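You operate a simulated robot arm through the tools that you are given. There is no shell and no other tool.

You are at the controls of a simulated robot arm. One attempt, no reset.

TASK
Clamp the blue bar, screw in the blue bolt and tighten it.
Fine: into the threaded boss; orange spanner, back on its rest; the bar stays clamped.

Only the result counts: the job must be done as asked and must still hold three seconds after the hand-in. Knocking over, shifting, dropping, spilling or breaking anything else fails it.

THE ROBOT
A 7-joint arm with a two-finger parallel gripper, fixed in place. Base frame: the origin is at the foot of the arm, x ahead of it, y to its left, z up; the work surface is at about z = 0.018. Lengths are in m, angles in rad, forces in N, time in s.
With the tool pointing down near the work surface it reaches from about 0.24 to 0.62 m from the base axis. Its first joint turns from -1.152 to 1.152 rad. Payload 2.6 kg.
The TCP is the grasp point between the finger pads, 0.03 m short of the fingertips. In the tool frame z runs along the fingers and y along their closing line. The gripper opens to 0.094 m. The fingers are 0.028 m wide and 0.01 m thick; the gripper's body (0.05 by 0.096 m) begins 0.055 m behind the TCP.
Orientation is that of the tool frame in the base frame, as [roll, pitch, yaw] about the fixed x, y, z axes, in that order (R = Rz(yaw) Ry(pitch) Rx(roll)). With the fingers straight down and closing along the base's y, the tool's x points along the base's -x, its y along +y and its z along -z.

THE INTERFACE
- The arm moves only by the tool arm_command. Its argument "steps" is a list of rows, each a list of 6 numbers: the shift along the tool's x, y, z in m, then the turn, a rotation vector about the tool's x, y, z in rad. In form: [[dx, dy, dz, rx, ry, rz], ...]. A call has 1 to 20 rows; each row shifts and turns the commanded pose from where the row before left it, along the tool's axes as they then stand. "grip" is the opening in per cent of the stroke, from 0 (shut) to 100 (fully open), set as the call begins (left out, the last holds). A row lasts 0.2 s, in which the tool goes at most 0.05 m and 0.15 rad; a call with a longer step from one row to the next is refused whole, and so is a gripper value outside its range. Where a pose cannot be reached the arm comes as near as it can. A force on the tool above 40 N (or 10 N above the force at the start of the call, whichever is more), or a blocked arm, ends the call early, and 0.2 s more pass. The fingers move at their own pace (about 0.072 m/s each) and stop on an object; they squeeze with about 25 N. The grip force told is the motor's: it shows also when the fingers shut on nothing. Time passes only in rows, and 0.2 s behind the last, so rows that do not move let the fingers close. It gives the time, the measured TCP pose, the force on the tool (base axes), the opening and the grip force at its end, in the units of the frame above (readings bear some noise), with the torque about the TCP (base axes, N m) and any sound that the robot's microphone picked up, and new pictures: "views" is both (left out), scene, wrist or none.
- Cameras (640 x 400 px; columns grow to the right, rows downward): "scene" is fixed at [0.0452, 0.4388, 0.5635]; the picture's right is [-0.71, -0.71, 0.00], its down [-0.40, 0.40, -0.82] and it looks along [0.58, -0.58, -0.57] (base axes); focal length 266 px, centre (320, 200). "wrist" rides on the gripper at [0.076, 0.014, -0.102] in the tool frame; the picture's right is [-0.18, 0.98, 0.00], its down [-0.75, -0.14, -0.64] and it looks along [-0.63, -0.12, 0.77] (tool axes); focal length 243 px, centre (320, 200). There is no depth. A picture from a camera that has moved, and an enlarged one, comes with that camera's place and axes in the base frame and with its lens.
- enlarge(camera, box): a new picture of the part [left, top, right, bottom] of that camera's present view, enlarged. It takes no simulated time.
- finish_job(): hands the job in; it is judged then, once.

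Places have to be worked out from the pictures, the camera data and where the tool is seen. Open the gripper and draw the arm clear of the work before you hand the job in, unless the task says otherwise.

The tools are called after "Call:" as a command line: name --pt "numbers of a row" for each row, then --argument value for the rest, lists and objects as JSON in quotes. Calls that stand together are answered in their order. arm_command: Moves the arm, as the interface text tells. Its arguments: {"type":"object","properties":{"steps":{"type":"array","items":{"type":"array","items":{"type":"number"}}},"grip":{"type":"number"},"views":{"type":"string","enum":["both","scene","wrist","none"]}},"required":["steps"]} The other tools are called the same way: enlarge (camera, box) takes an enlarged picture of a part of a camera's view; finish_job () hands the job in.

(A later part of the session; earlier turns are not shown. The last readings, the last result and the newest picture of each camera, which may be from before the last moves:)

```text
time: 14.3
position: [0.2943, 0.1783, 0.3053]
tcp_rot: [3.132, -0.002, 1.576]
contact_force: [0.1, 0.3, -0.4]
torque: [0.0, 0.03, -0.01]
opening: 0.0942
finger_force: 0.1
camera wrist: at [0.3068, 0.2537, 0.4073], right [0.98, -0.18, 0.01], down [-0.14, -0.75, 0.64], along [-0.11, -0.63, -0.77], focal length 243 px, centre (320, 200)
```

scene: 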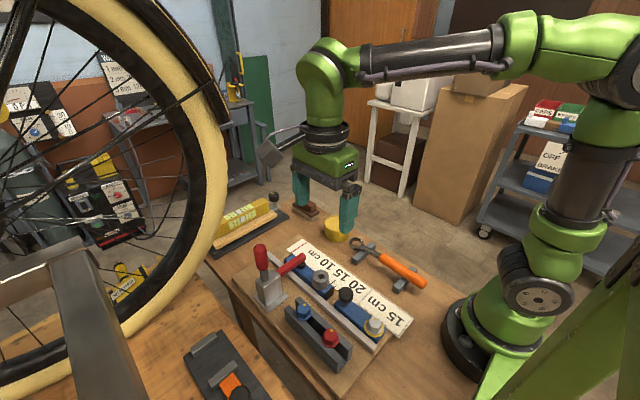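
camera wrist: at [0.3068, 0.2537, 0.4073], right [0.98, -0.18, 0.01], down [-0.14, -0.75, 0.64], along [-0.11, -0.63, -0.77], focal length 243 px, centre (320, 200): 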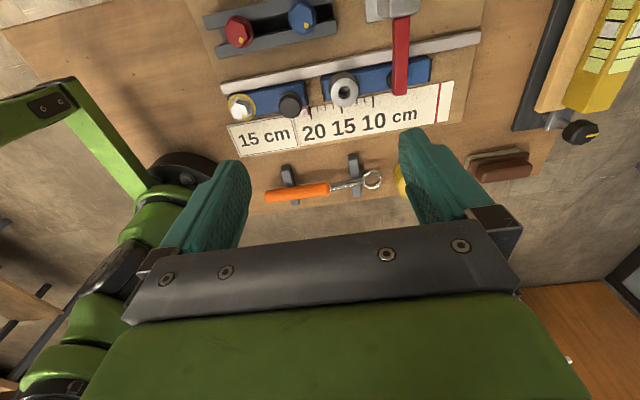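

From here the rack, bar and spanner are all visible. I zoom for accurate measurement.

Call:
enlarge --camera "wrist" --box '[200, 0, 440, 150]'

Call:
enlarge --camera "wrist" --box '[250, 140, 410, 220]'

Call:
enlarge --camera "scene" --box '[270, 280, 370, 370]'

Call:
enlarge --camera "scene" --box '[290, 225, 440, 345]'

```text
2.67 times, centred on (320, 75) of wrist
camera zoom: at [0.3068, 0.2537, 0.4073], right [0.98, -0.18, 0.01], down [-0.14, -0.75, 0.64], along [-0.11, -0.63, -0.77], focal length 647 px, centre (320, 533)
```

zoom: 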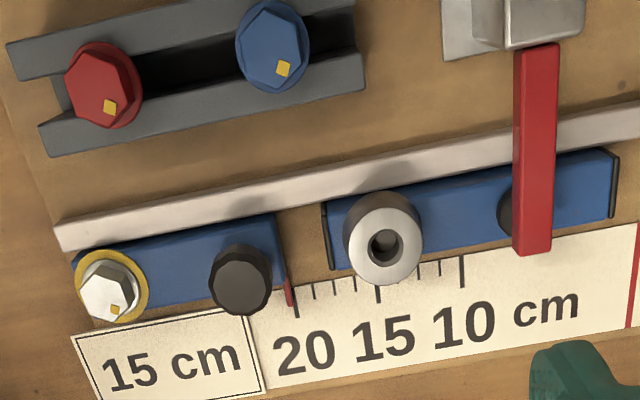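

```text
4.00 times, centred on (330, 180) of wrist
camera zoom: at [0.3068, 0.2537, 0.4073], right [0.98, -0.18, 0.01], down [-0.14, -0.75, 0.64], along [-0.11, -0.63, -0.77], focal length 970 px, centre (280, 280)
```

zoom: 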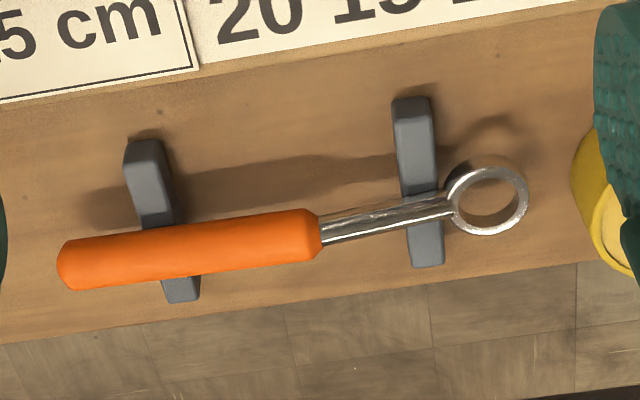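

```text
4.44 times, centred on (320, 325) of scene
camera zoom: at [0.0453, 0.4388, 0.5635], right [-0.71, -0.71, 0.0], down [-0.4, 0.4, -0.82], along [0.58, -0.58, -0.57], focal length 1184 px, centre (320, -356)
```

zoom: 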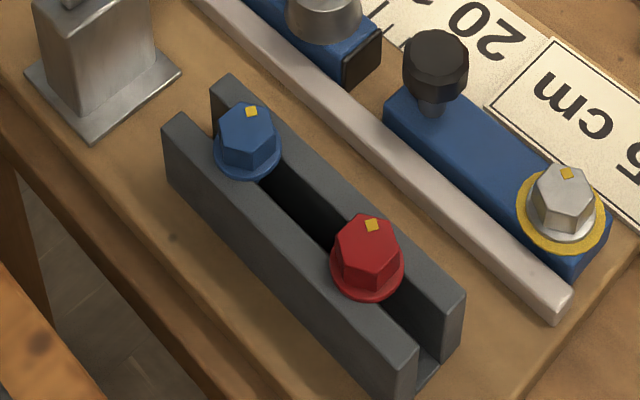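

```text
3.33 times, centred on (365, 285) of scene
camera zoom: at [0.0453, 0.4388, 0.5635], right [-0.71, -0.71, 0.0], down [-0.4, 0.4, -0.82], along [0.58, -0.58, -0.57], focal length 888 px, centre (170, -83)
```

zoom: 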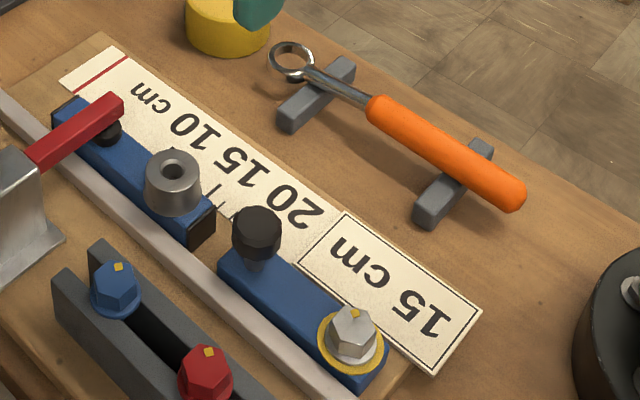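

I judge the blue bolt's head at about (0.288, 0.240, 0.08) and the boss top at about (0.323, 0.158, 0.086). I go above the blue bolt for a closer measurement.

Call:
arm_command --pt "0.0207 -0.002 0.0417 0.0096 0 0.005" --pt "0.0207 -0.002 0.0417 0 0 0" --pt "0.0207 -0.002 0.0417 0 0 0"

Call:
enlarge --camera "wrist" --box '[220, 70, 420, 190]'

Call:
enlarge --camera "scene" --box '[270, 270, 370, 350]'

```text
time: 15.1
position: [0.2878, 0.2412, 0.1795]
tcp_rot: [-3.14, -0.005, 1.571]
contact_force: [0.0, -0.8, -1.3]
torque: [0.02, -0.01, -0.01]
opening: 0.0938
finger_force: 0.1
camera wrist: at [0.3012, 0.3165, 0.2817], right [0.98, -0.18, 0.0], down [-0.14, -0.76, 0.64], along [-0.12, -0.63, -0.77], focal length 243 px, centre (320, 200)
```

scene: 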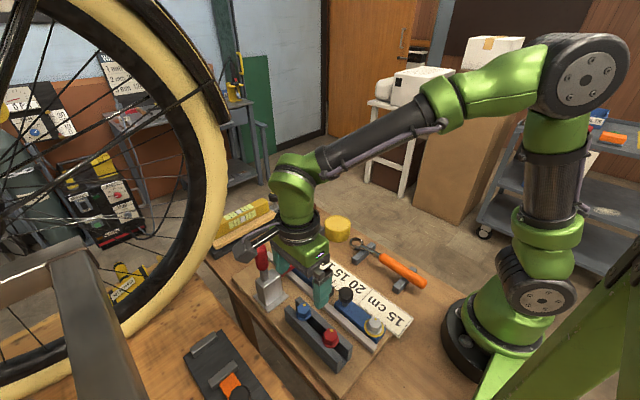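
wrist: 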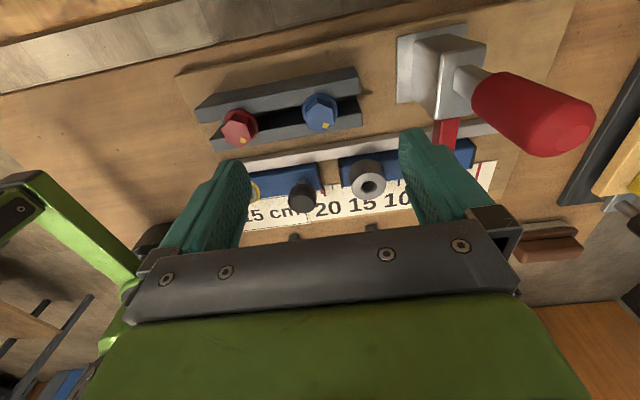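

```text
3.20 times, centred on (320, 130) of wrist
camera zoom: at [0.3012, 0.3165, 0.2817], right [0.98, -0.18, 0.0], down [-0.14, -0.76, 0.64], along [-0.12, -0.63, -0.77], focal length 776 px, centre (320, 424)
```

zoom: 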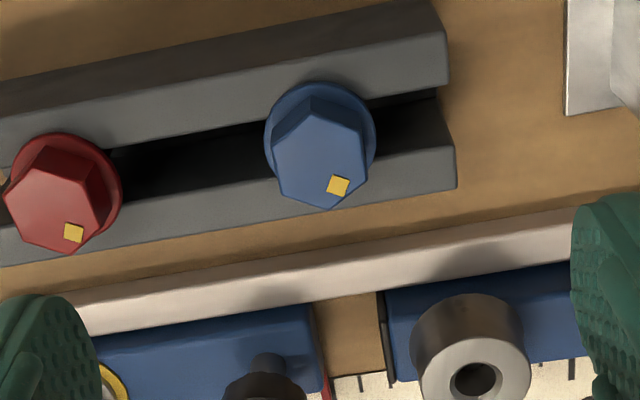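

```text
5.00 times, centred on (320, 310) of scene
camera zoom: at [0.0452, 0.4388, 0.5635], right [-0.71, -0.71, 0.0], down [-0.4, 0.4, -0.82], along [0.58, -0.58, -0.57], focal length 1332 px, centre (320, -350)
```

zoom: 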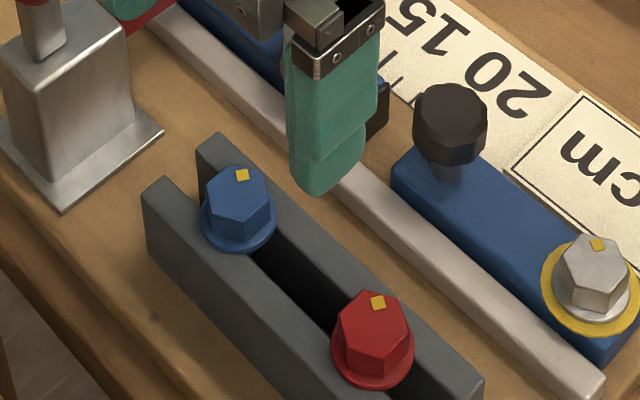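

Both views agree on the blue head: centre (0.2876, 0.2422), top z ≈ 0.088, flange top z ≈ 0.069, flats facing ±x, so the present finger direction suits. Before picking, I test here at safe height how far the wrist can turn anticlockwise, to plan the screwing.

Call:
arm_command --pt "0 0 0 0 0 -0.15" --pt "0 0 0 0 0 -0.15" --pt "0 0 0 0 0 -0.15" --pt "0 0 0 0 0 -0.15" --pt "0 0 0 0 0 -0.15" --pt "0 0 0 0 0 -0.15" --pt "0 0 0 0 0 -0.15" --pt "0 0 0 0 0 -0.15" --pt "0 0 0 0 0 -0.15" --pt "0 0 0 0 0 -0.15" --pt "0 0 0 0 0 -0.15" --pt "0 0 0 0 0 -0.15" --pt "0 0 0 0 0 -0.15" --pt "0 0 0 0 0 -0.15" --pt "0 0 0 0 0 -0.15" --pt "0 0 0 0 0 -0.15" --pt "0 0 0 0 0 -0.15" --pt "0 0 0 0 0 -0.15" --pt "0 0 0 0 0 -0.15" --pt "0 0 0 0 0 -0.15" --grip 55 --views "none"

```text
time: 19.3
position: [0.2873, 0.2414, 0.1796]
tcp_rot: [3.138, 0.001, -1.71]
contact_force: [-1.1, -0.5, 0.5]
torque: [0.04, -0.02, 0.04]
opening: 0.0516
finger_force: 0.1
```

No limit yet (yaw now 4.57 counted on from 1.57). I continue the test.

Call:
arm_command --pt "0 0 0 0 0 -0.15" --pt "0 0 0 0 0 -0.15" --pt "0 0 0 0 0 -0.15" --pt "0 0 0 0 0 -0.15" --pt "0 0 0 0 0 -0.15" --pt "0 0 0 0 0 -0.15" --pt "0 0 0 0 0 -0.15" --pt "0 0 0 0 0 -0.15" --views "none"

```text
time: 21.1
position: [0.2888, 0.2402, 0.1794]
tcp_rot: [3.141, 0.004, -0.509]
contact_force: [-0.1, 0.6, 0.2]
torque: [-0.01, -0.06, -0.01]
opening: 0.0518
finger_force: 0.1
```

Still no limit (yaw 5.77). A few more rows.

Call:
arm_command --pt "0 0 0 0 0 -0.15" --pt "0 0 0 0 0 -0.15" --pt "0 0 0 0 0 -0.15" --pt "0 0 0 0 0 -0.15" --pt "0 0 0 0 0 -0.15" --pt "0 0 0 0 0 -0.15" --pt "0 0 0 0 0 -0.15" --pt "0 0 0 0 0 -0.15" --views "none"

```text
time: 22.9
position: [0.2886, 0.24, 0.18]
tcp_rot: [-3.14, 0.0, 0.688]
contact_force: [0.1, 0.6, 0.3]
torque: [-0.01, 0.0, 0.01]
opening: 0.0517
finger_force: 0.0
```

Still turning freely (yaw 6.97). I continue to find the end of the range.

Call:
arm_command --pt "0 0 0 0 0 -0.15" --pt "0 0 0 0 0 -0.15" --pt "0 0 0 0 0 -0.15" --pt "0 0 0 0 0 -0.15" --pt "0 0 0 0 0 -0.15" --pt "0 0 0 0 0 -0.15" --pt "0 0 0 0 0 -0.15" --pt "0 0 0 0 0 -0.15" --pt "0 0 0 0 0 -0.15" --pt "0 0 0 0 0 -0.15" --pt "0 0 0 0 0 -0.15" --pt "0 0 0 0 0 -0.15" --pt "0 0 0 0 0 -0.15" --pt "0 0 0 0 0 -0.15" --pt "0 0 0 0 0 -0.15" --pt "0 0 0 0 0 -0.15" --pt "0 0 0 0 0 -0.15" --pt "0 0 0 0 0 -0.15" --pt "0 0 0 0 0 -0.15" --pt "0 0 0 0 0 -0.15" --views "wrist"

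```text
time: 27.1
position: [0.2893, 0.2406, 0.1788]
tcp_rot: [-3.135, -0.005, 0.826]
contact_force: [0.2, -0.7, 0.4]
torque: [0.01, -0.01, -0.01]
opening: 0.0519
finger_force: 0.1
out of reach, approached as far as the arm can: row 2, 3, 4, 5, 6, 7, 8, 9, 10, 11, 12, 13, 14, 15, 16, 17, 18, 19, 20
camera wrist: at [0.3504, 0.2857, 0.2817], right [0.6, -0.8, -0.01], down [-0.61, -0.46, 0.64], along [-0.52, -0.38, -0.77], focal length 243 px, centre (320, 200)
```

wrist: 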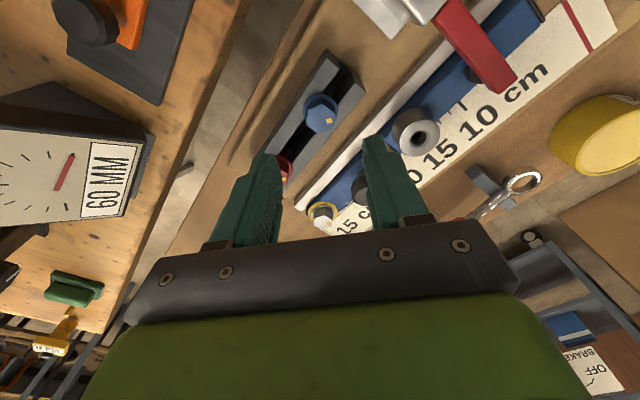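

The wrist's range here ends at yaw ≈ 7.11 (47° past a full turn), so about one turn per grasp is available. To keep the camera away from the clamp's upright handle I will grasp the bolt at yaw 330° (flats at 60° suit it too), so I turn back to there.

Call:
arm_command --pt "0 0 0 0 0 0.1499" --pt "0 0 0 0 0 0.1499" --pt "0 0 0 0 0 0.1499" --pt "0 0 0 0 0 0.1499" --pt "0 0 0 0 0 0.1499" --pt "0 0 0 0 0 0.1499" --pt "0 0 0 0 0 0.1499" --pt "0 0 0 0 0 0.1499" --pt "0 0 0 0 0 0.1499" --grip 55

Call:
enlarge --camera "wrist" --box '[240, 70, 400, 190]'

```text
time: 29.1
position: [0.2887, 0.2416, 0.1793]
tcp_rot: [-3.135, 0.006, -0.527]
contact_force: [-0.3, -0.7, 0.0]
torque: [0.01, 0.01, -0.01]
opening: 0.0517
finger_force: 0.0
camera wrist: at [0.3463, 0.1884, 0.2812], right [-0.65, -0.76, -0.01], down [-0.58, 0.5, 0.65], along [-0.49, 0.43, -0.76], focal length 243 px, centre (320, 200)
```

scene: 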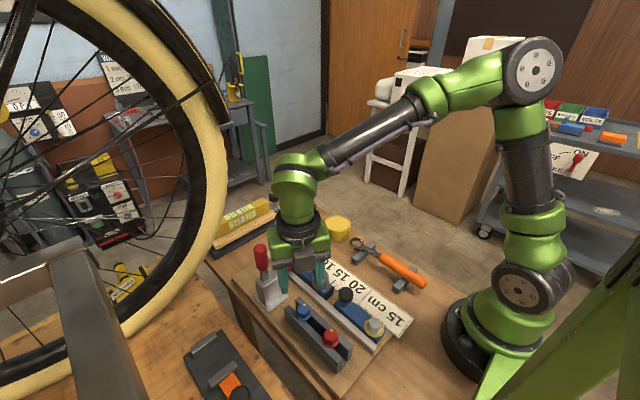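
wrist: 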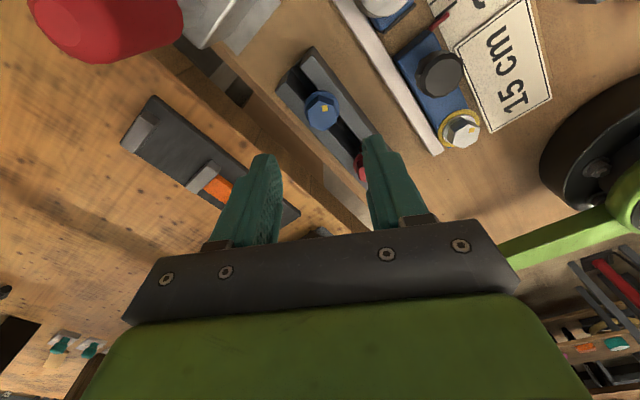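

```text
3.33 times, centred on (320, 130) of wrist
camera zoom: at [0.3463, 0.1884, 0.2812], right [-0.65, -0.76, -0.01], down [-0.58, 0.5, 0.65], along [-0.49, 0.43, -0.76], focal length 809 px, centre (320, 433)
```

zoom: 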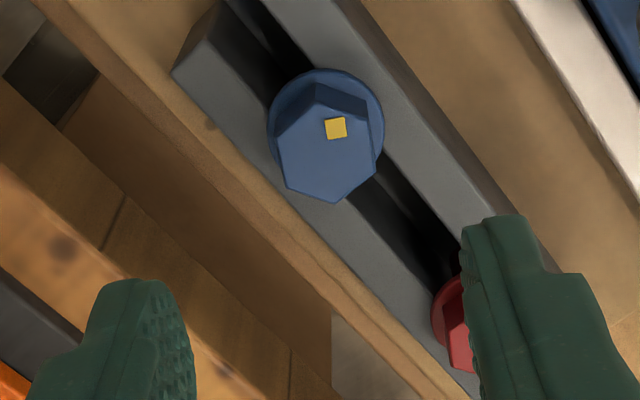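

Call:
enlarge --camera "wrist" --box '[290, 80, 350, 140]'

Call:
enlarge --camera "scene" --box '[280, 290, 340, 350]'

```text
6.67 times, centred on (320, 110) of wrist
camera zoom: at [0.3463, 0.1884, 0.2812], right [-0.65, -0.76, -0.01], down [-0.58, 0.5, 0.65], along [-0.49, 0.43, -0.76], focal length 1618 px, centre (320, 800)
```

zoom: 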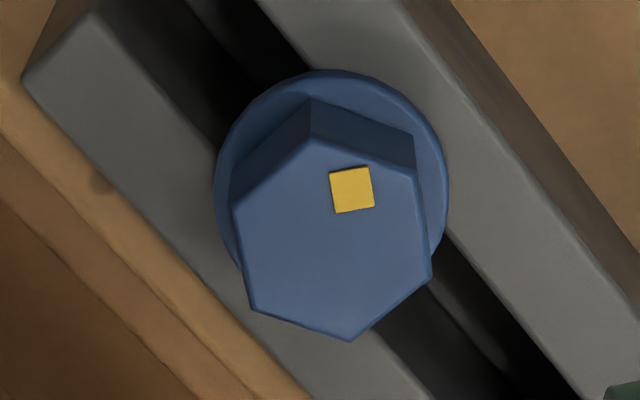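

```text
6.67 times, centred on (310, 320) of scene
camera zoom: at [0.0452, 0.4388, 0.5635], right [-0.71, -0.71, 0.0], down [-0.4, 0.4, -0.82], along [0.58, -0.58, -0.57], focal length 1776 px, centre (387, -600)
```

zoom: 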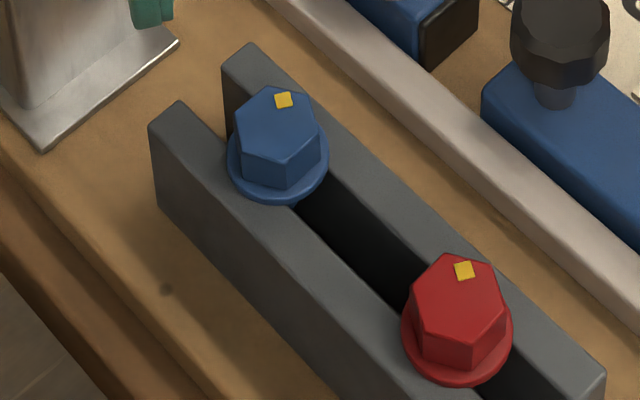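

Combining the two wrist views the head's centre is (0.287, 0.240), its top z ≈ 0.080 and the flange's top z ≈ 0.063. I descend part-way with a small correction and check the alignment.

Call:
arm_command --pt "-0.0003 0.001 0.03 -0.004 0.004 0" --pt "0 0 0.03 0 0 0" --views "wrist"

Call:
enlarge --camera "wrist" --box '[260, 90, 380, 210]'

```text
time: 29.7
position: [0.2882, 0.2392, 0.1194]
tcp_rot: [-3.141, 0.003, -0.524]
contact_force: [-0.2, 0.3, -0.2]
torque: [-0.02, 0.02, -0.01]
opening: 0.0517
finger_force: 0.1
camera wrist: at [0.3451, 0.1885, 0.2214], right [-0.65, -0.76, 0.0], down [-0.58, 0.5, 0.64], along [-0.49, 0.42, -0.77], focal length 243 px, centre (320, 200)
```

wrist: 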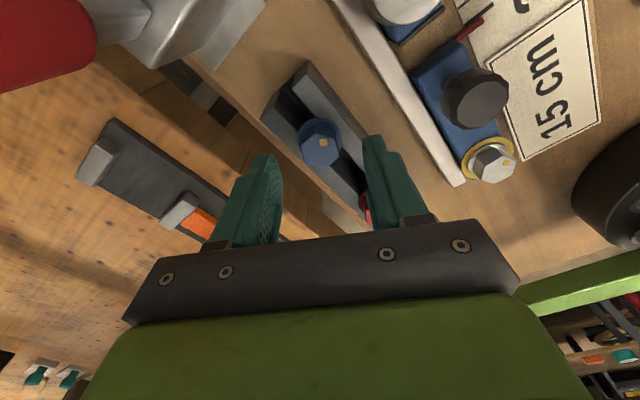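

```text
3.33 times, centred on (320, 150) of wrist
camera zoom: at [0.3451, 0.1885, 0.2214], right [-0.65, -0.76, 0.0], down [-0.58, 0.5, 0.64], along [-0.49, 0.42, -0.77], focal length 809 px, centre (320, 367)
```

zoom: 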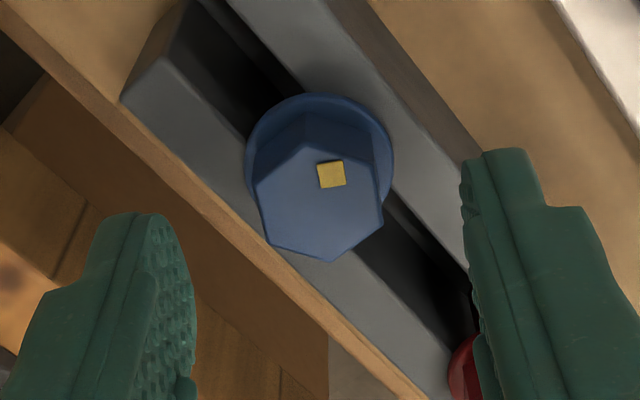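

The bolt is within half a millimetre of the tool's axis and the height is confirmed. I descend to z = 0.095 so the fingertips stay just above the flange.

Call:
arm_command --pt "-0.0003 -0.0005 0.012 0 0 0" --pt "0 0 0.0124 0 0 0" --views "none"

Call:
arm_command --pt "0 0 0 0 0 0" --pt "0 0 0 0 0 0" --pt "0 0 0 0 0 0" --grip 0 --views "wrist"

```text
time: 30.3
position: [0.2875, 0.2399, 0.0962]
tcp_rot: [-3.141, 0.001, -0.525]
contact_force: [-0.3, -0.4, 0.3]
torque: [0.01, -0.02, -0.02]
opening: 0.052
finger_force: 0.1
```

```text
time: 31.1
position: [0.2876, 0.2408, 0.0964]
tcp_rot: [-3.137, 0.001, -0.522]
contact_force: [2.2, 2.5, 8.0]
torque: [0.22, -0.05, 0.0]
opening: 0.0233
finger_force: 24.8
camera wrist: at [0.3457, 0.1899, 0.1981], right [-0.65, -0.76, 0.0], down [-0.58, 0.5, 0.64], along [-0.49, 0.42, -0.77], focal length 243 px, centre (320, 200)
```

wrist: 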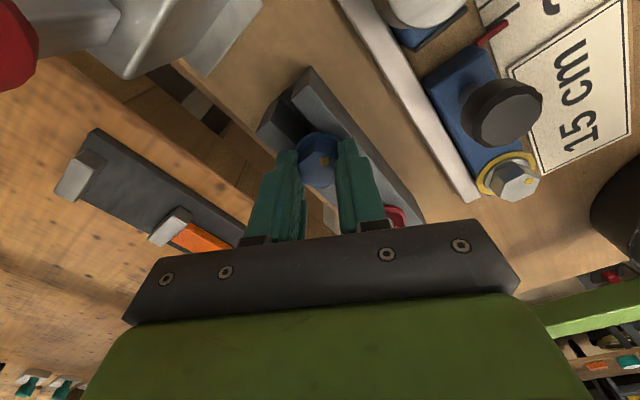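

The head is held across its flats (23.3 mm). I lift it straight up out of the rack.

Call:
arm_command --pt "0 0 -0.01 0 0 0" --pt "0 0 -0.02 0 0 0" --pt "0 0 -0.025 0 0 0" --pt "0 0 -0.025 0 0 0" --pt "0 0 -0.025 0 0 0"

Call:
enlarge --camera "scene" --box '[250, 210, 370, 310]'

Call:
enlarge --camera "wrist" --box '[240, 90, 400, 250]'

```text
time: 32.3
position: [0.2866, 0.2414, 0.2007]
tcp_rot: [-3.14, 0.003, -0.524]
contact_force: [-1.2, -0.2, -1.2]
torque: [-0.02, -0.03, 0.02]
opening: 0.0231
finger_force: 24.3
camera wrist: at [0.345, 0.1897, 0.3023], right [-0.65, -0.76, 0.0], down [-0.58, 0.5, 0.64], along [-0.49, 0.42, -0.76], focal length 243 px, centre (320, 200)
```

scene: 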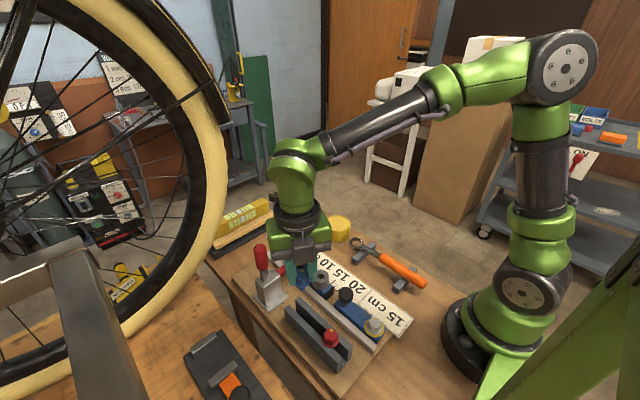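
wrist: 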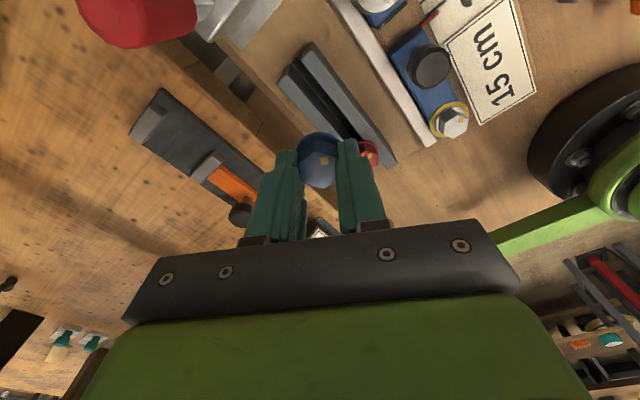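

```text
4.00 times, centred on (310, 260) of scene
camera zoom: at [0.0453, 0.4388, 0.5635], right [-0.71, -0.71, 0.0], down [-0.4, 0.4, -0.82], along [0.58, -0.58, -0.57], focal length 1066 px, centre (360, -40)
```

zoom: 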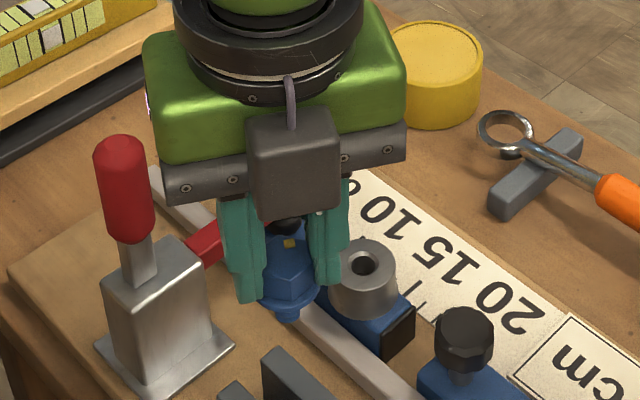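

```text
2.50 times, centred on (320, 170) of wrist
camera zoom: at [0.345, 0.1897, 0.3023], right [-0.65, -0.76, 0.0], down [-0.58, 0.5, 0.64], along [-0.49, 0.42, -0.76], focal length 606 px, centre (320, 275)
```

zoom: 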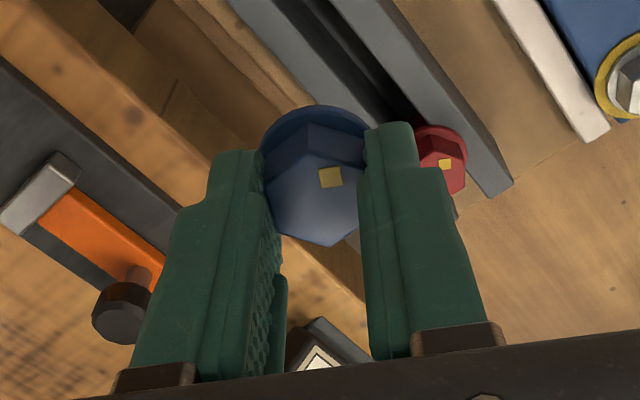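

The bolt is in hand and the rack is undisturbed. I carry it over the boss, to about (0.325, 0.152), at the same height and look.

Call:
arm_command --pt "0.026 0.0194 0 0 0 0" --pt "0.026 0.0194 0 0 0 0" --pt "0.026 0.0194 0 0 0 0"

Call:
enlarge --camera "wrist" --box '[250, 60, 390, 180]'

Call:
enlarge --camera "scene" --box '[270, 200, 370, 310]'

```text
time: 33.1
position: [0.3253, 0.1507, 0.2012]
tcp_rot: [-3.139, 0.002, -0.521]
contact_force: [0.9, -0.3, -0.9]
torque: [0.01, -0.01, -0.03]
opening: 0.0229
finger_force: 25.7
camera wrist: at [0.3831, 0.0992, 0.302], right [-0.65, -0.76, 0.0], down [-0.58, 0.5, 0.64], along [-0.49, 0.42, -0.77], focal length 243 px, centre (320, 200)
```

scene: 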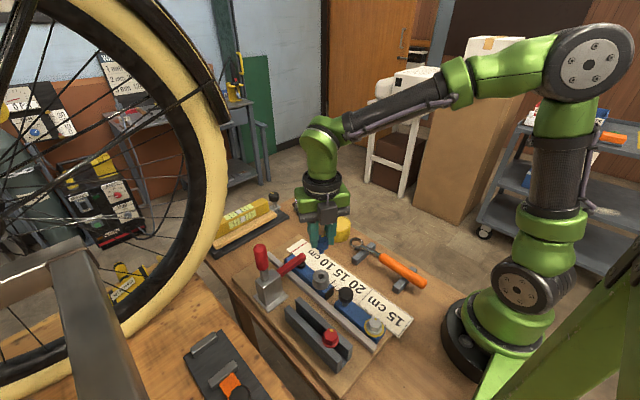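
wrist: 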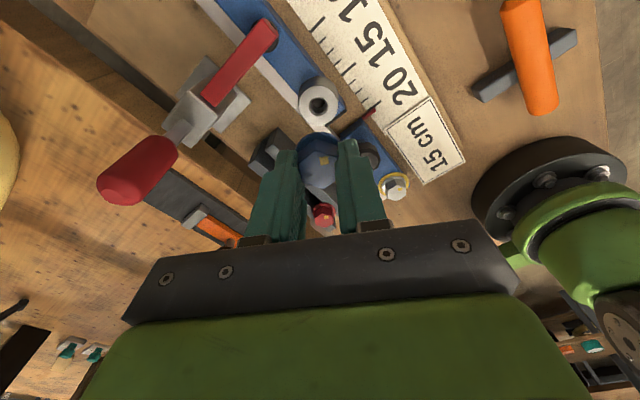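

```text
3.33 times, centred on (320, 120) of wrist
camera zoom: at [0.3831, 0.0992, 0.302], right [-0.65, -0.76, 0.0], down [-0.58, 0.5, 0.64], along [-0.49, 0.42, -0.77], focal length 809 px, centre (320, 467)
```

zoom: 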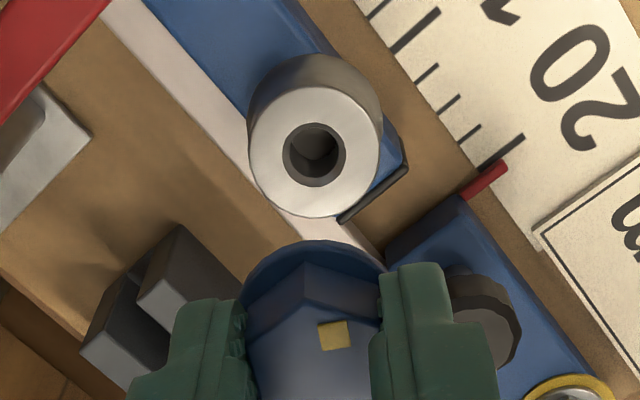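

```text
3.64 times, centred on (320, 255) of scene
camera zoom: at [0.0452, 0.4389, 0.5635], right [-0.71, -0.71, 0.0], down [-0.4, 0.4, -0.82], along [0.58, -0.58, -0.57], focal length 969 px, centre (320, 0)
```

zoom: 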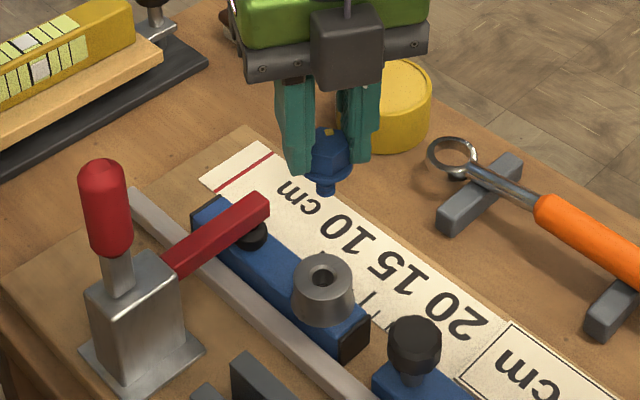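

The boss's top face is clearly seen; from three views it lies at about (0.324, 0.1525, 0.068). I turn the tool to yaw 390° (the start angle for screwing), which also gives a second view about the same axis for fine alignment.

Call:
arm_command --pt "0 0 0 0 0 -0.1496" --pt "0 0 0 0 0 -0.1496" --pt "0 0 0 0 0 -0.1496" --pt "0 0 0 0 0 -0.1496" --pt "0 0 0 0 0 -0.1496" --pt "0 0 0 0 0 -0.1496" --pt "0 0 0 0 0 -0.1496" --views "wrist"

Call:
enlarge --camera "wrist" --box '[250, 60, 390, 180]'

```text
time: 34.7
position: [0.3263, 0.151, 0.2009]
tcp_rot: [-3.138, -0.002, 0.524]
contact_force: [0.5, 0.5, -0.8]
torque: [0.03, -0.01, 0.0]
opening: 0.023
finger_force: 25.0
camera wrist: at [0.3985, 0.1756, 0.3025], right [0.33, -0.94, 0.0], down [-0.72, -0.26, 0.64], along [-0.61, -0.21, -0.77], focal length 243 px, centre (320, 200)
```

wrist: 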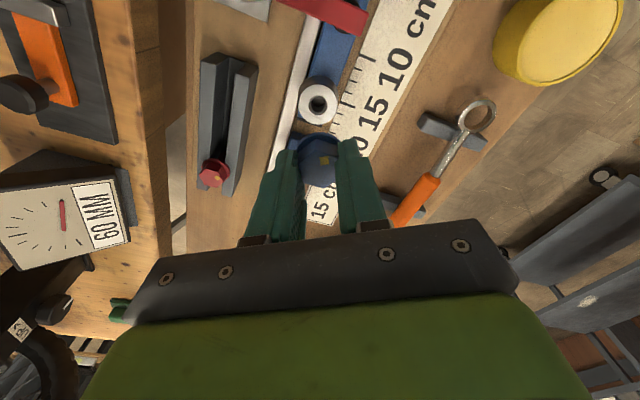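

```text
3.33 times, centred on (320, 120) of wrist
camera zoom: at [0.3985, 0.1756, 0.3025], right [0.33, -0.94, 0.0], down [-0.72, -0.26, 0.64], along [-0.61, -0.21, -0.77], focal length 809 px, centre (320, 467)
```

zoom: 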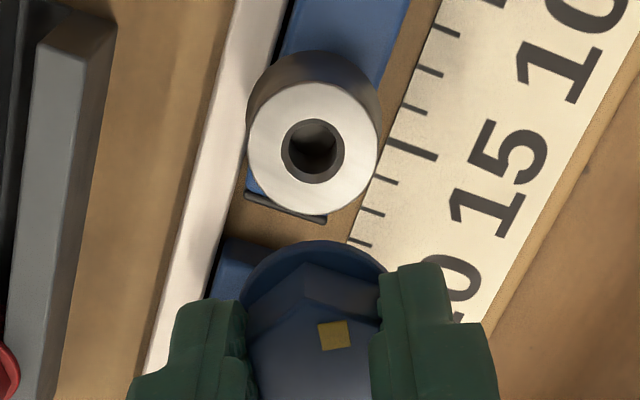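

The boss axis lies about (−0.3, +2.4) mm from the TCP and its top at z ≈ 0.072. I zoom on the bolt in hand to see how it sits relative to the TCP.

Call:
enlarge --camera "wrist" --box '[280, 120, 360, 200]'

Call:
enlarge --camera "scene" --box '[290, 210, 360, 280]'

```text
5.00 times, centred on (320, 160) of wrist
camera zoom: at [0.3985, 0.1756, 0.3025], right [0.33, -0.94, 0.0], down [-0.72, -0.26, 0.64], along [-0.61, -0.21, -0.77], focal length 1213 px, centre (320, 400)
```

zoom: 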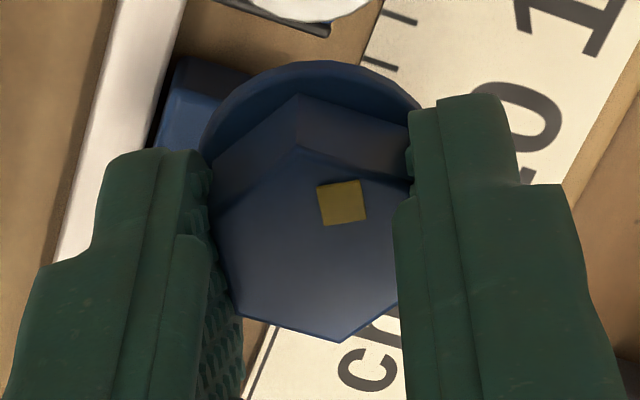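

```text
5.71 times, centred on (325, 245) of scene
camera zoom: at [0.0452, 0.4389, 0.5635], right [-0.71, -0.71, 0.0], down [-0.4, 0.4, -0.82], along [0.58, -0.58, -0.57], focal length 1522 px, centre (291, -57)
```

zoom: 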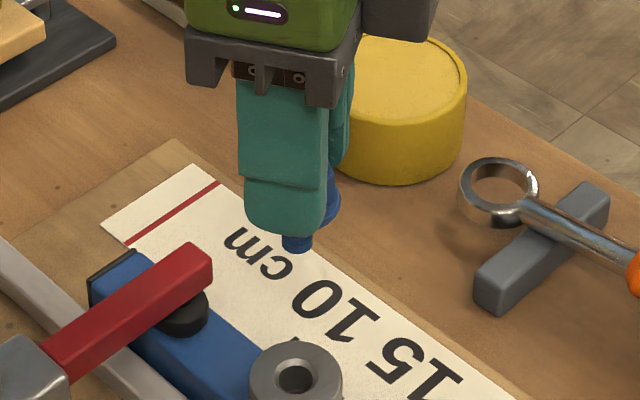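

The bolt sits within 0.4 mm of the TCP. I shift to put its axis over the hole and go down to z = 0.142, leaving the shank's tip just above the boss.

Call:
arm_command --pt "0.0005 -0.0022 0.02 -0.0036 -0.002 0" --pt "0 0 0.02 0 0 0" --pt "0 0 0.019 0 0 0"

Call:
enlarge --camera "wrist" --box '[260, 80, 380, 200]'

Call:
enlarge --camera "scene" --box '[290, 240, 350, 300]'

```text
time: 35.5
position: [0.3252, 0.1529, 0.141]
tcp_rot: [3.139, 0.001, 0.523]
contact_force: [-0.1, 0.8, 0.1]
torque: [-0.01, -0.01, 0.02]
opening: 0.0231
finger_force: 25.0
camera wrist: at [0.3975, 0.1785, 0.2424], right [0.33, -0.94, 0.0], down [-0.72, -0.25, 0.64], along [-0.61, -0.21, -0.77], focal length 243 px, centre (320, 200)
```

scene: 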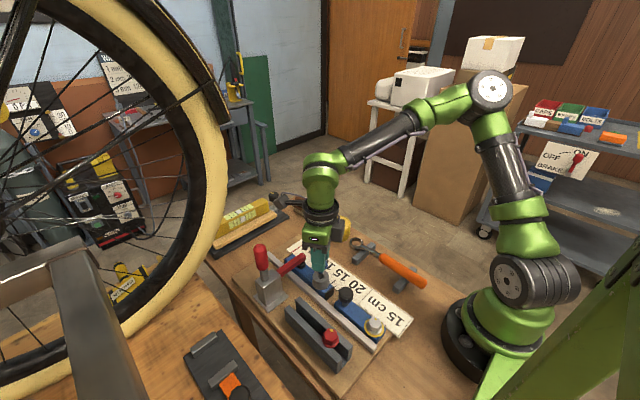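
wrist: 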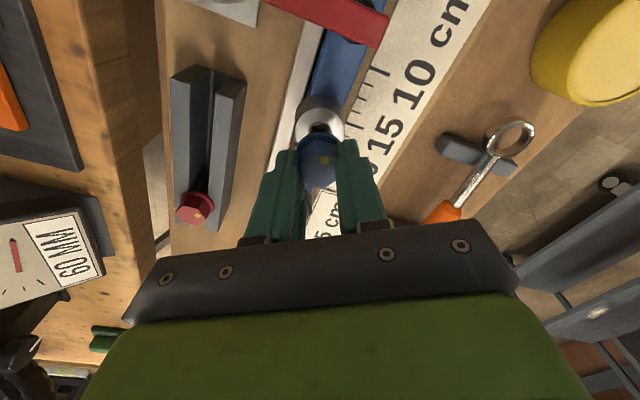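

```text
3.33 times, centred on (320, 140) of wrist
camera zoom: at [0.3975, 0.1785, 0.2424], right [0.33, -0.94, 0.0], down [-0.72, -0.25, 0.64], along [-0.61, -0.21, -0.77], focal length 809 px, centre (320, 400)
```

zoom: 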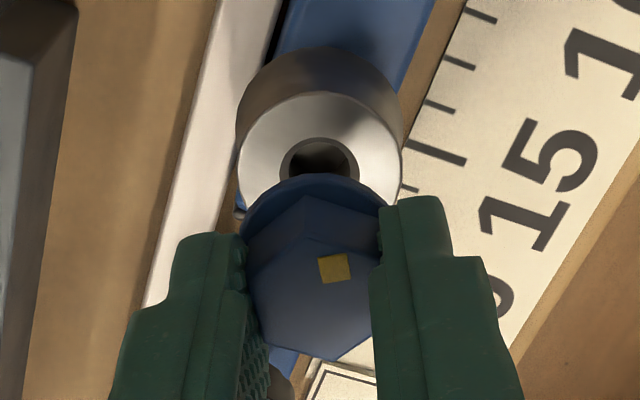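

```text
6.67 times, centred on (320, 270) of scene
camera zoom: at [0.0453, 0.4388, 0.5635], right [-0.71, -0.71, 0.0], down [-0.4, 0.4, -0.82], along [0.58, -0.58, -0.57], focal length 1776 px, centre (320, -267)
```

zoom: 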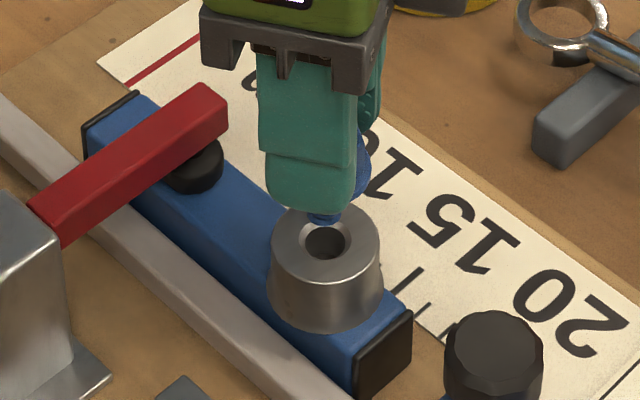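

The bolt's tip hangs right over the hole in both views. I go down in small rows and watch the force.

Call:
arm_command --pt "0 0 0.003 0 0 0" --pt "0 0 0.003 0 0 0" --pt "0 0 0.003 0 0 0" --pt "0 0 0.003 0 0 0"

Call:
enlarge --camera "scene" --box '[290, 240, 350, 300]'

Call:
enlarge --camera "wrist" --box '[260, 80, 380, 200]'

```text
time: 36.5
position: [0.3253, 0.1521, 0.1294]
tcp_rot: [3.141, 0.0, 0.525]
contact_force: [-0.1, 0.0, -1.3]
torque: [-0.01, 0.02, -0.02]
opening: 0.0234
finger_force: 25.0
camera wrist: at [0.3974, 0.1787, 0.2308], right [0.33, -0.94, 0.0], down [-0.72, -0.25, 0.64], along [-0.61, -0.21, -0.77], focal length 243 px, centre (320, 200)
```

scene: 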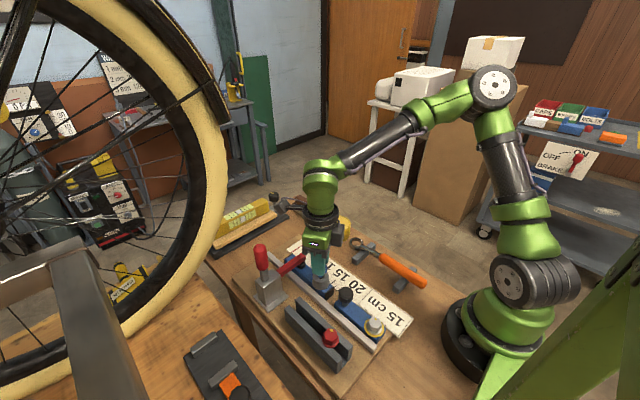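
wrist: 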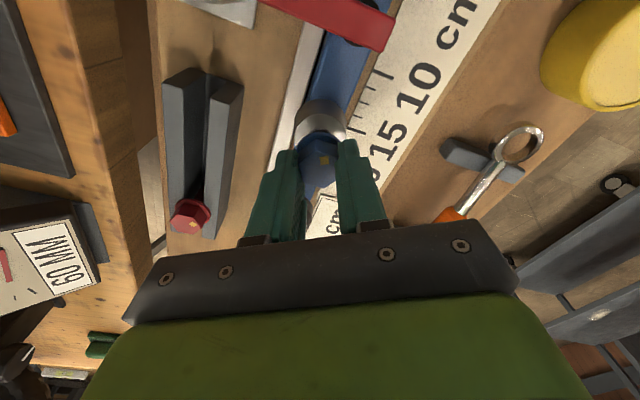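

```text
6.67 times, centred on (320, 270) of scene
camera zoom: at [0.0452, 0.4388, 0.5635], right [-0.71, -0.71, 0.0], down [-0.4, 0.4, -0.82], along [0.58, -0.58, -0.57], focal length 1776 px, centre (320, -267)
```

zoom: 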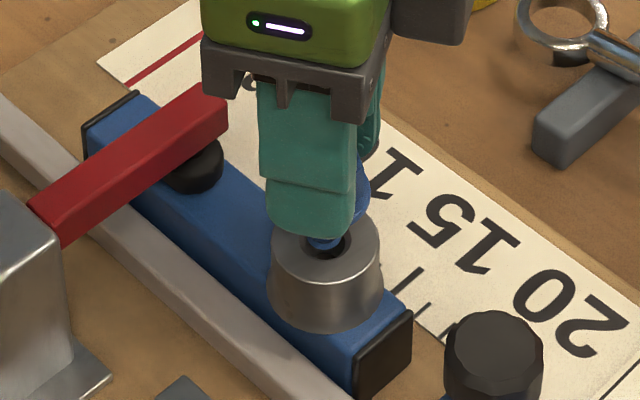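

```text
3.33 times, centred on (320, 140) of wrist
camera zoom: at [0.3974, 0.1787, 0.2308], right [0.33, -0.94, 0.0], down [-0.72, -0.25, 0.64], along [-0.61, -0.21, -0.77], focal length 809 px, centre (320, 400)
```

zoom: 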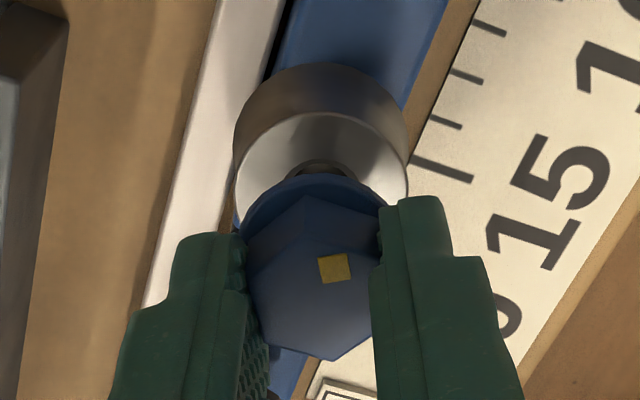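

The tip is at the mouth of the hole with no force. I lower in 1.5 mm rows until it touches.

Call:
arm_command --pt "0 0 0.0015 0 0 0" --pt "0 0 0.0015 0 0 0" --pt "0 0 0.0015 0 0 0" --pt "0 0 0.0015 0 0 0" --views "scene"

Call:
enlarge --camera "scene" --box '[295, 250, 345, 300]'

```text
time: 37.5
position: [0.3253, 0.1536, 0.1226]
tcp_rot: [3.139, 0.002, 0.525]
contact_force: [0.8, 0.0, -0.6]
torque: [-0.03, -0.01, -0.01]
opening: 0.0231
finger_force: 24.8
```

scene: 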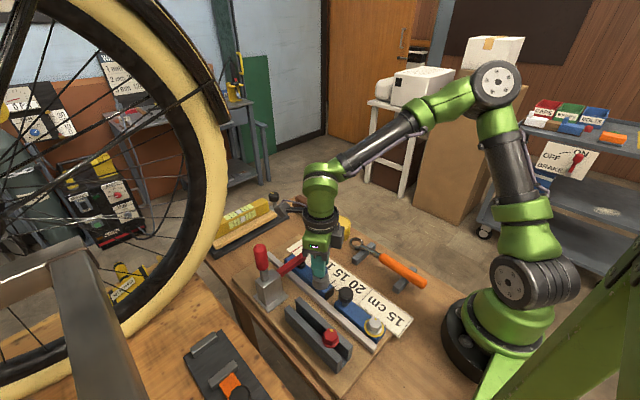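

```text
8.00 times, centred on (320, 275) of scene
camera zoom: at [0.0452, 0.4388, 0.5635], right [-0.71, -0.71, 0.0], down [-0.4, 0.4, -0.82], along [0.58, -0.58, -0.57], focal length 2132 px, centre (320, -400)
```

zoom: 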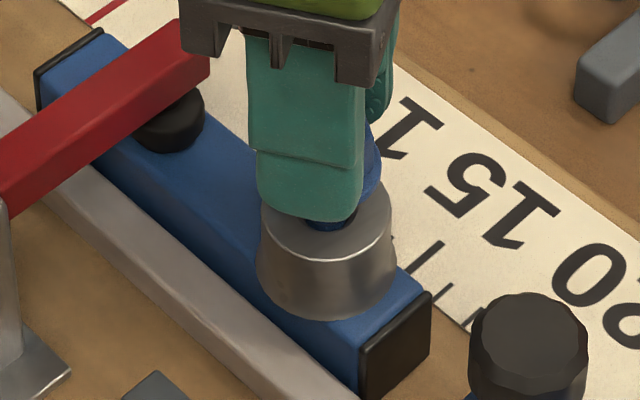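

The shank is entering the hole freely. I continue down gently until something is felt.

Call:
arm_command --pt "0 0 0.0015 0 0 0" --pt "0 0 0.0015 0 0 0" --pt "0 0 0.0015 0 0 0" --views "none"

```text
time: 38.3
position: [0.3245, 0.1546, 0.1184]
tcp_rot: [-3.141, 0.002, 0.523]
contact_force: [0.0, -0.2, -0.8]
torque: [-0.02, -0.01, 0.03]
opening: 0.0233
finger_force: 25.3
```

Call:
arm_command --pt "0 0 0.0012 0 0 0" --pt "0 0 0.0012 0 0 0" --pt "0 0 0.0012 0 0 0" --views "scene"

Call:
enlarge --camera "scene" --box '[295, 250, 345, 300]'

```text
time: 39.1
position: [0.3254, 0.1527, 0.1129]
tcp_rot: [3.142, 0.003, 0.525]
contact_force: [1.0, 1.5, -11.1]
torque: [0.18, -0.25, 0.02]
opening: 0.0235
finger_force: 25.6
```

scene: 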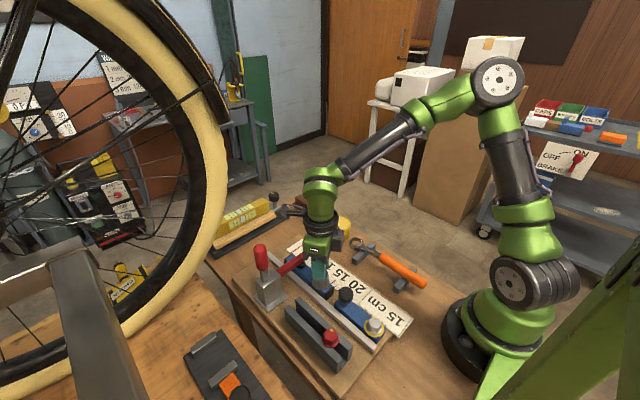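

```text
8.00 times, centred on (320, 275) of scene
camera zoom: at [0.0453, 0.4389, 0.5635], right [-0.71, -0.71, 0.0], down [-0.4, 0.4, -0.82], along [0.58, -0.58, -0.57], focal length 2132 px, centre (320, -400)
```

zoom: 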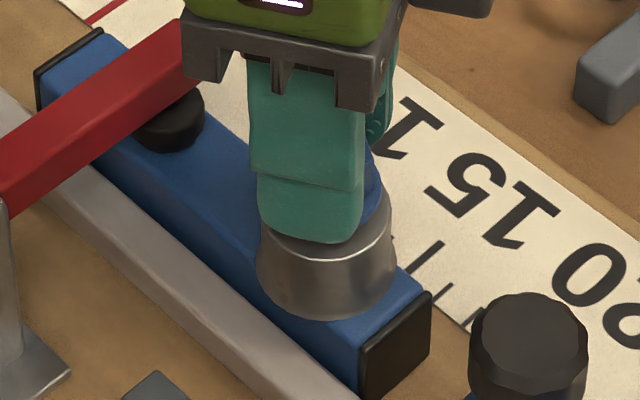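

The reading shows −11 N, the tool being pulled down about 2 mm: the thread seems to have caught. I start turning clockwise (seen from above) in small rows with a slight descent.

Call:
arm_command --pt "0 0 0.0015 0 0 0.1" --pt "0 0 0 0 0 0.12" --pt "0 0 0 0 0 0.12" --pt "0 0 0 0 0 0.12" --views "wrist"

Call:
enlarge --camera "wrist" --box '[260, 80, 380, 200]'

```text
time: 40.1
position: [0.3243, 0.1537, 0.1126]
tcp_rot: [3.14, 0.001, 0.06]
contact_force: [-3.3, -0.6, -3.0]
torque: [-0.02, 0.21, 0.02]
opening: 0.0228
finger_force: 24.8
camera wrist: at [0.401, 0.1431, 0.2149], right [-0.12, -0.99, 0.0], down [-0.76, 0.1, 0.64], along [-0.64, 0.08, -0.77], focal length 243 px, centre (320, 200)
```

wrist: 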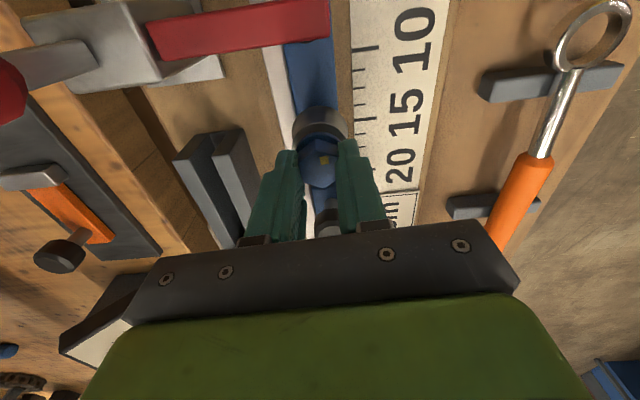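

```text
3.33 times, centred on (320, 140) of wrist
camera zoom: at [0.401, 0.1431, 0.2149], right [-0.12, -0.99, 0.0], down [-0.76, 0.1, 0.64], along [-0.64, 0.08, -0.77], focal length 809 px, centre (320, 400)
```

zoom: 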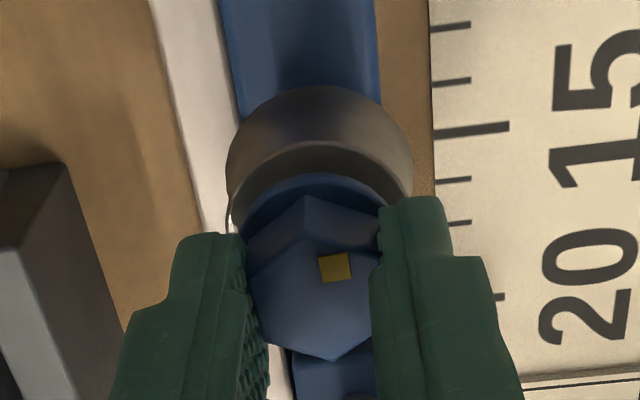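

The bolt turns with the gripper without resistance. I continue clockwise and watch whether it draws the tool down.

Call:
arm_command --pt "0 0 0.0002 0 0 0.13" --pt "0 0 0.0002 0 0 0.13" --pt "0 0 0.0002 0 0 0.13" --pt "0 0 0.0002 0 0 0.13" --pt "0 0 0.0002 0 0 0.13" --pt "0 0 0.0002 0 0 0.13" --pt "0 0 0.0002 0 0 0.13" --pt "0 0 0.0002 0 0 0.13" --views "none"

```text
time: 41.9
position: [0.3254, 0.1533, 0.111]
tcp_rot: [3.138, -0.003, -0.979]
contact_force: [-11.0, -4.7, 2.7]
torque: [0.14, 0.45, 0.01]
opening: 0.023
finger_force: 25.2
```

There is a sideways force of −11 N in x, so I ease the command about 1.5 mm that way and keep turning without commanding descent, to see the thread's own pull.

Call:
arm_command --pt "-0.0003 0.0016 0 0 0 0.1" --pt "0 0 0 0 0 0.14" --pt "0 0 0 0 0 0.14" --pt "0 0 0 0 0 0.14" --pt "0 0 0 0 0 0.14" --pt "0 0 0 0 0 0.14" --views "none"

```text
time: 43.3
position: [0.3244, 0.1526, 0.1138]
tcp_rot: [-3.137, 0.0, -1.778]
contact_force: [17.1, 5.6, -17.4]
torque: [0.09, -0.34, 0.07]
opening: 0.023
finger_force: 24.8
```

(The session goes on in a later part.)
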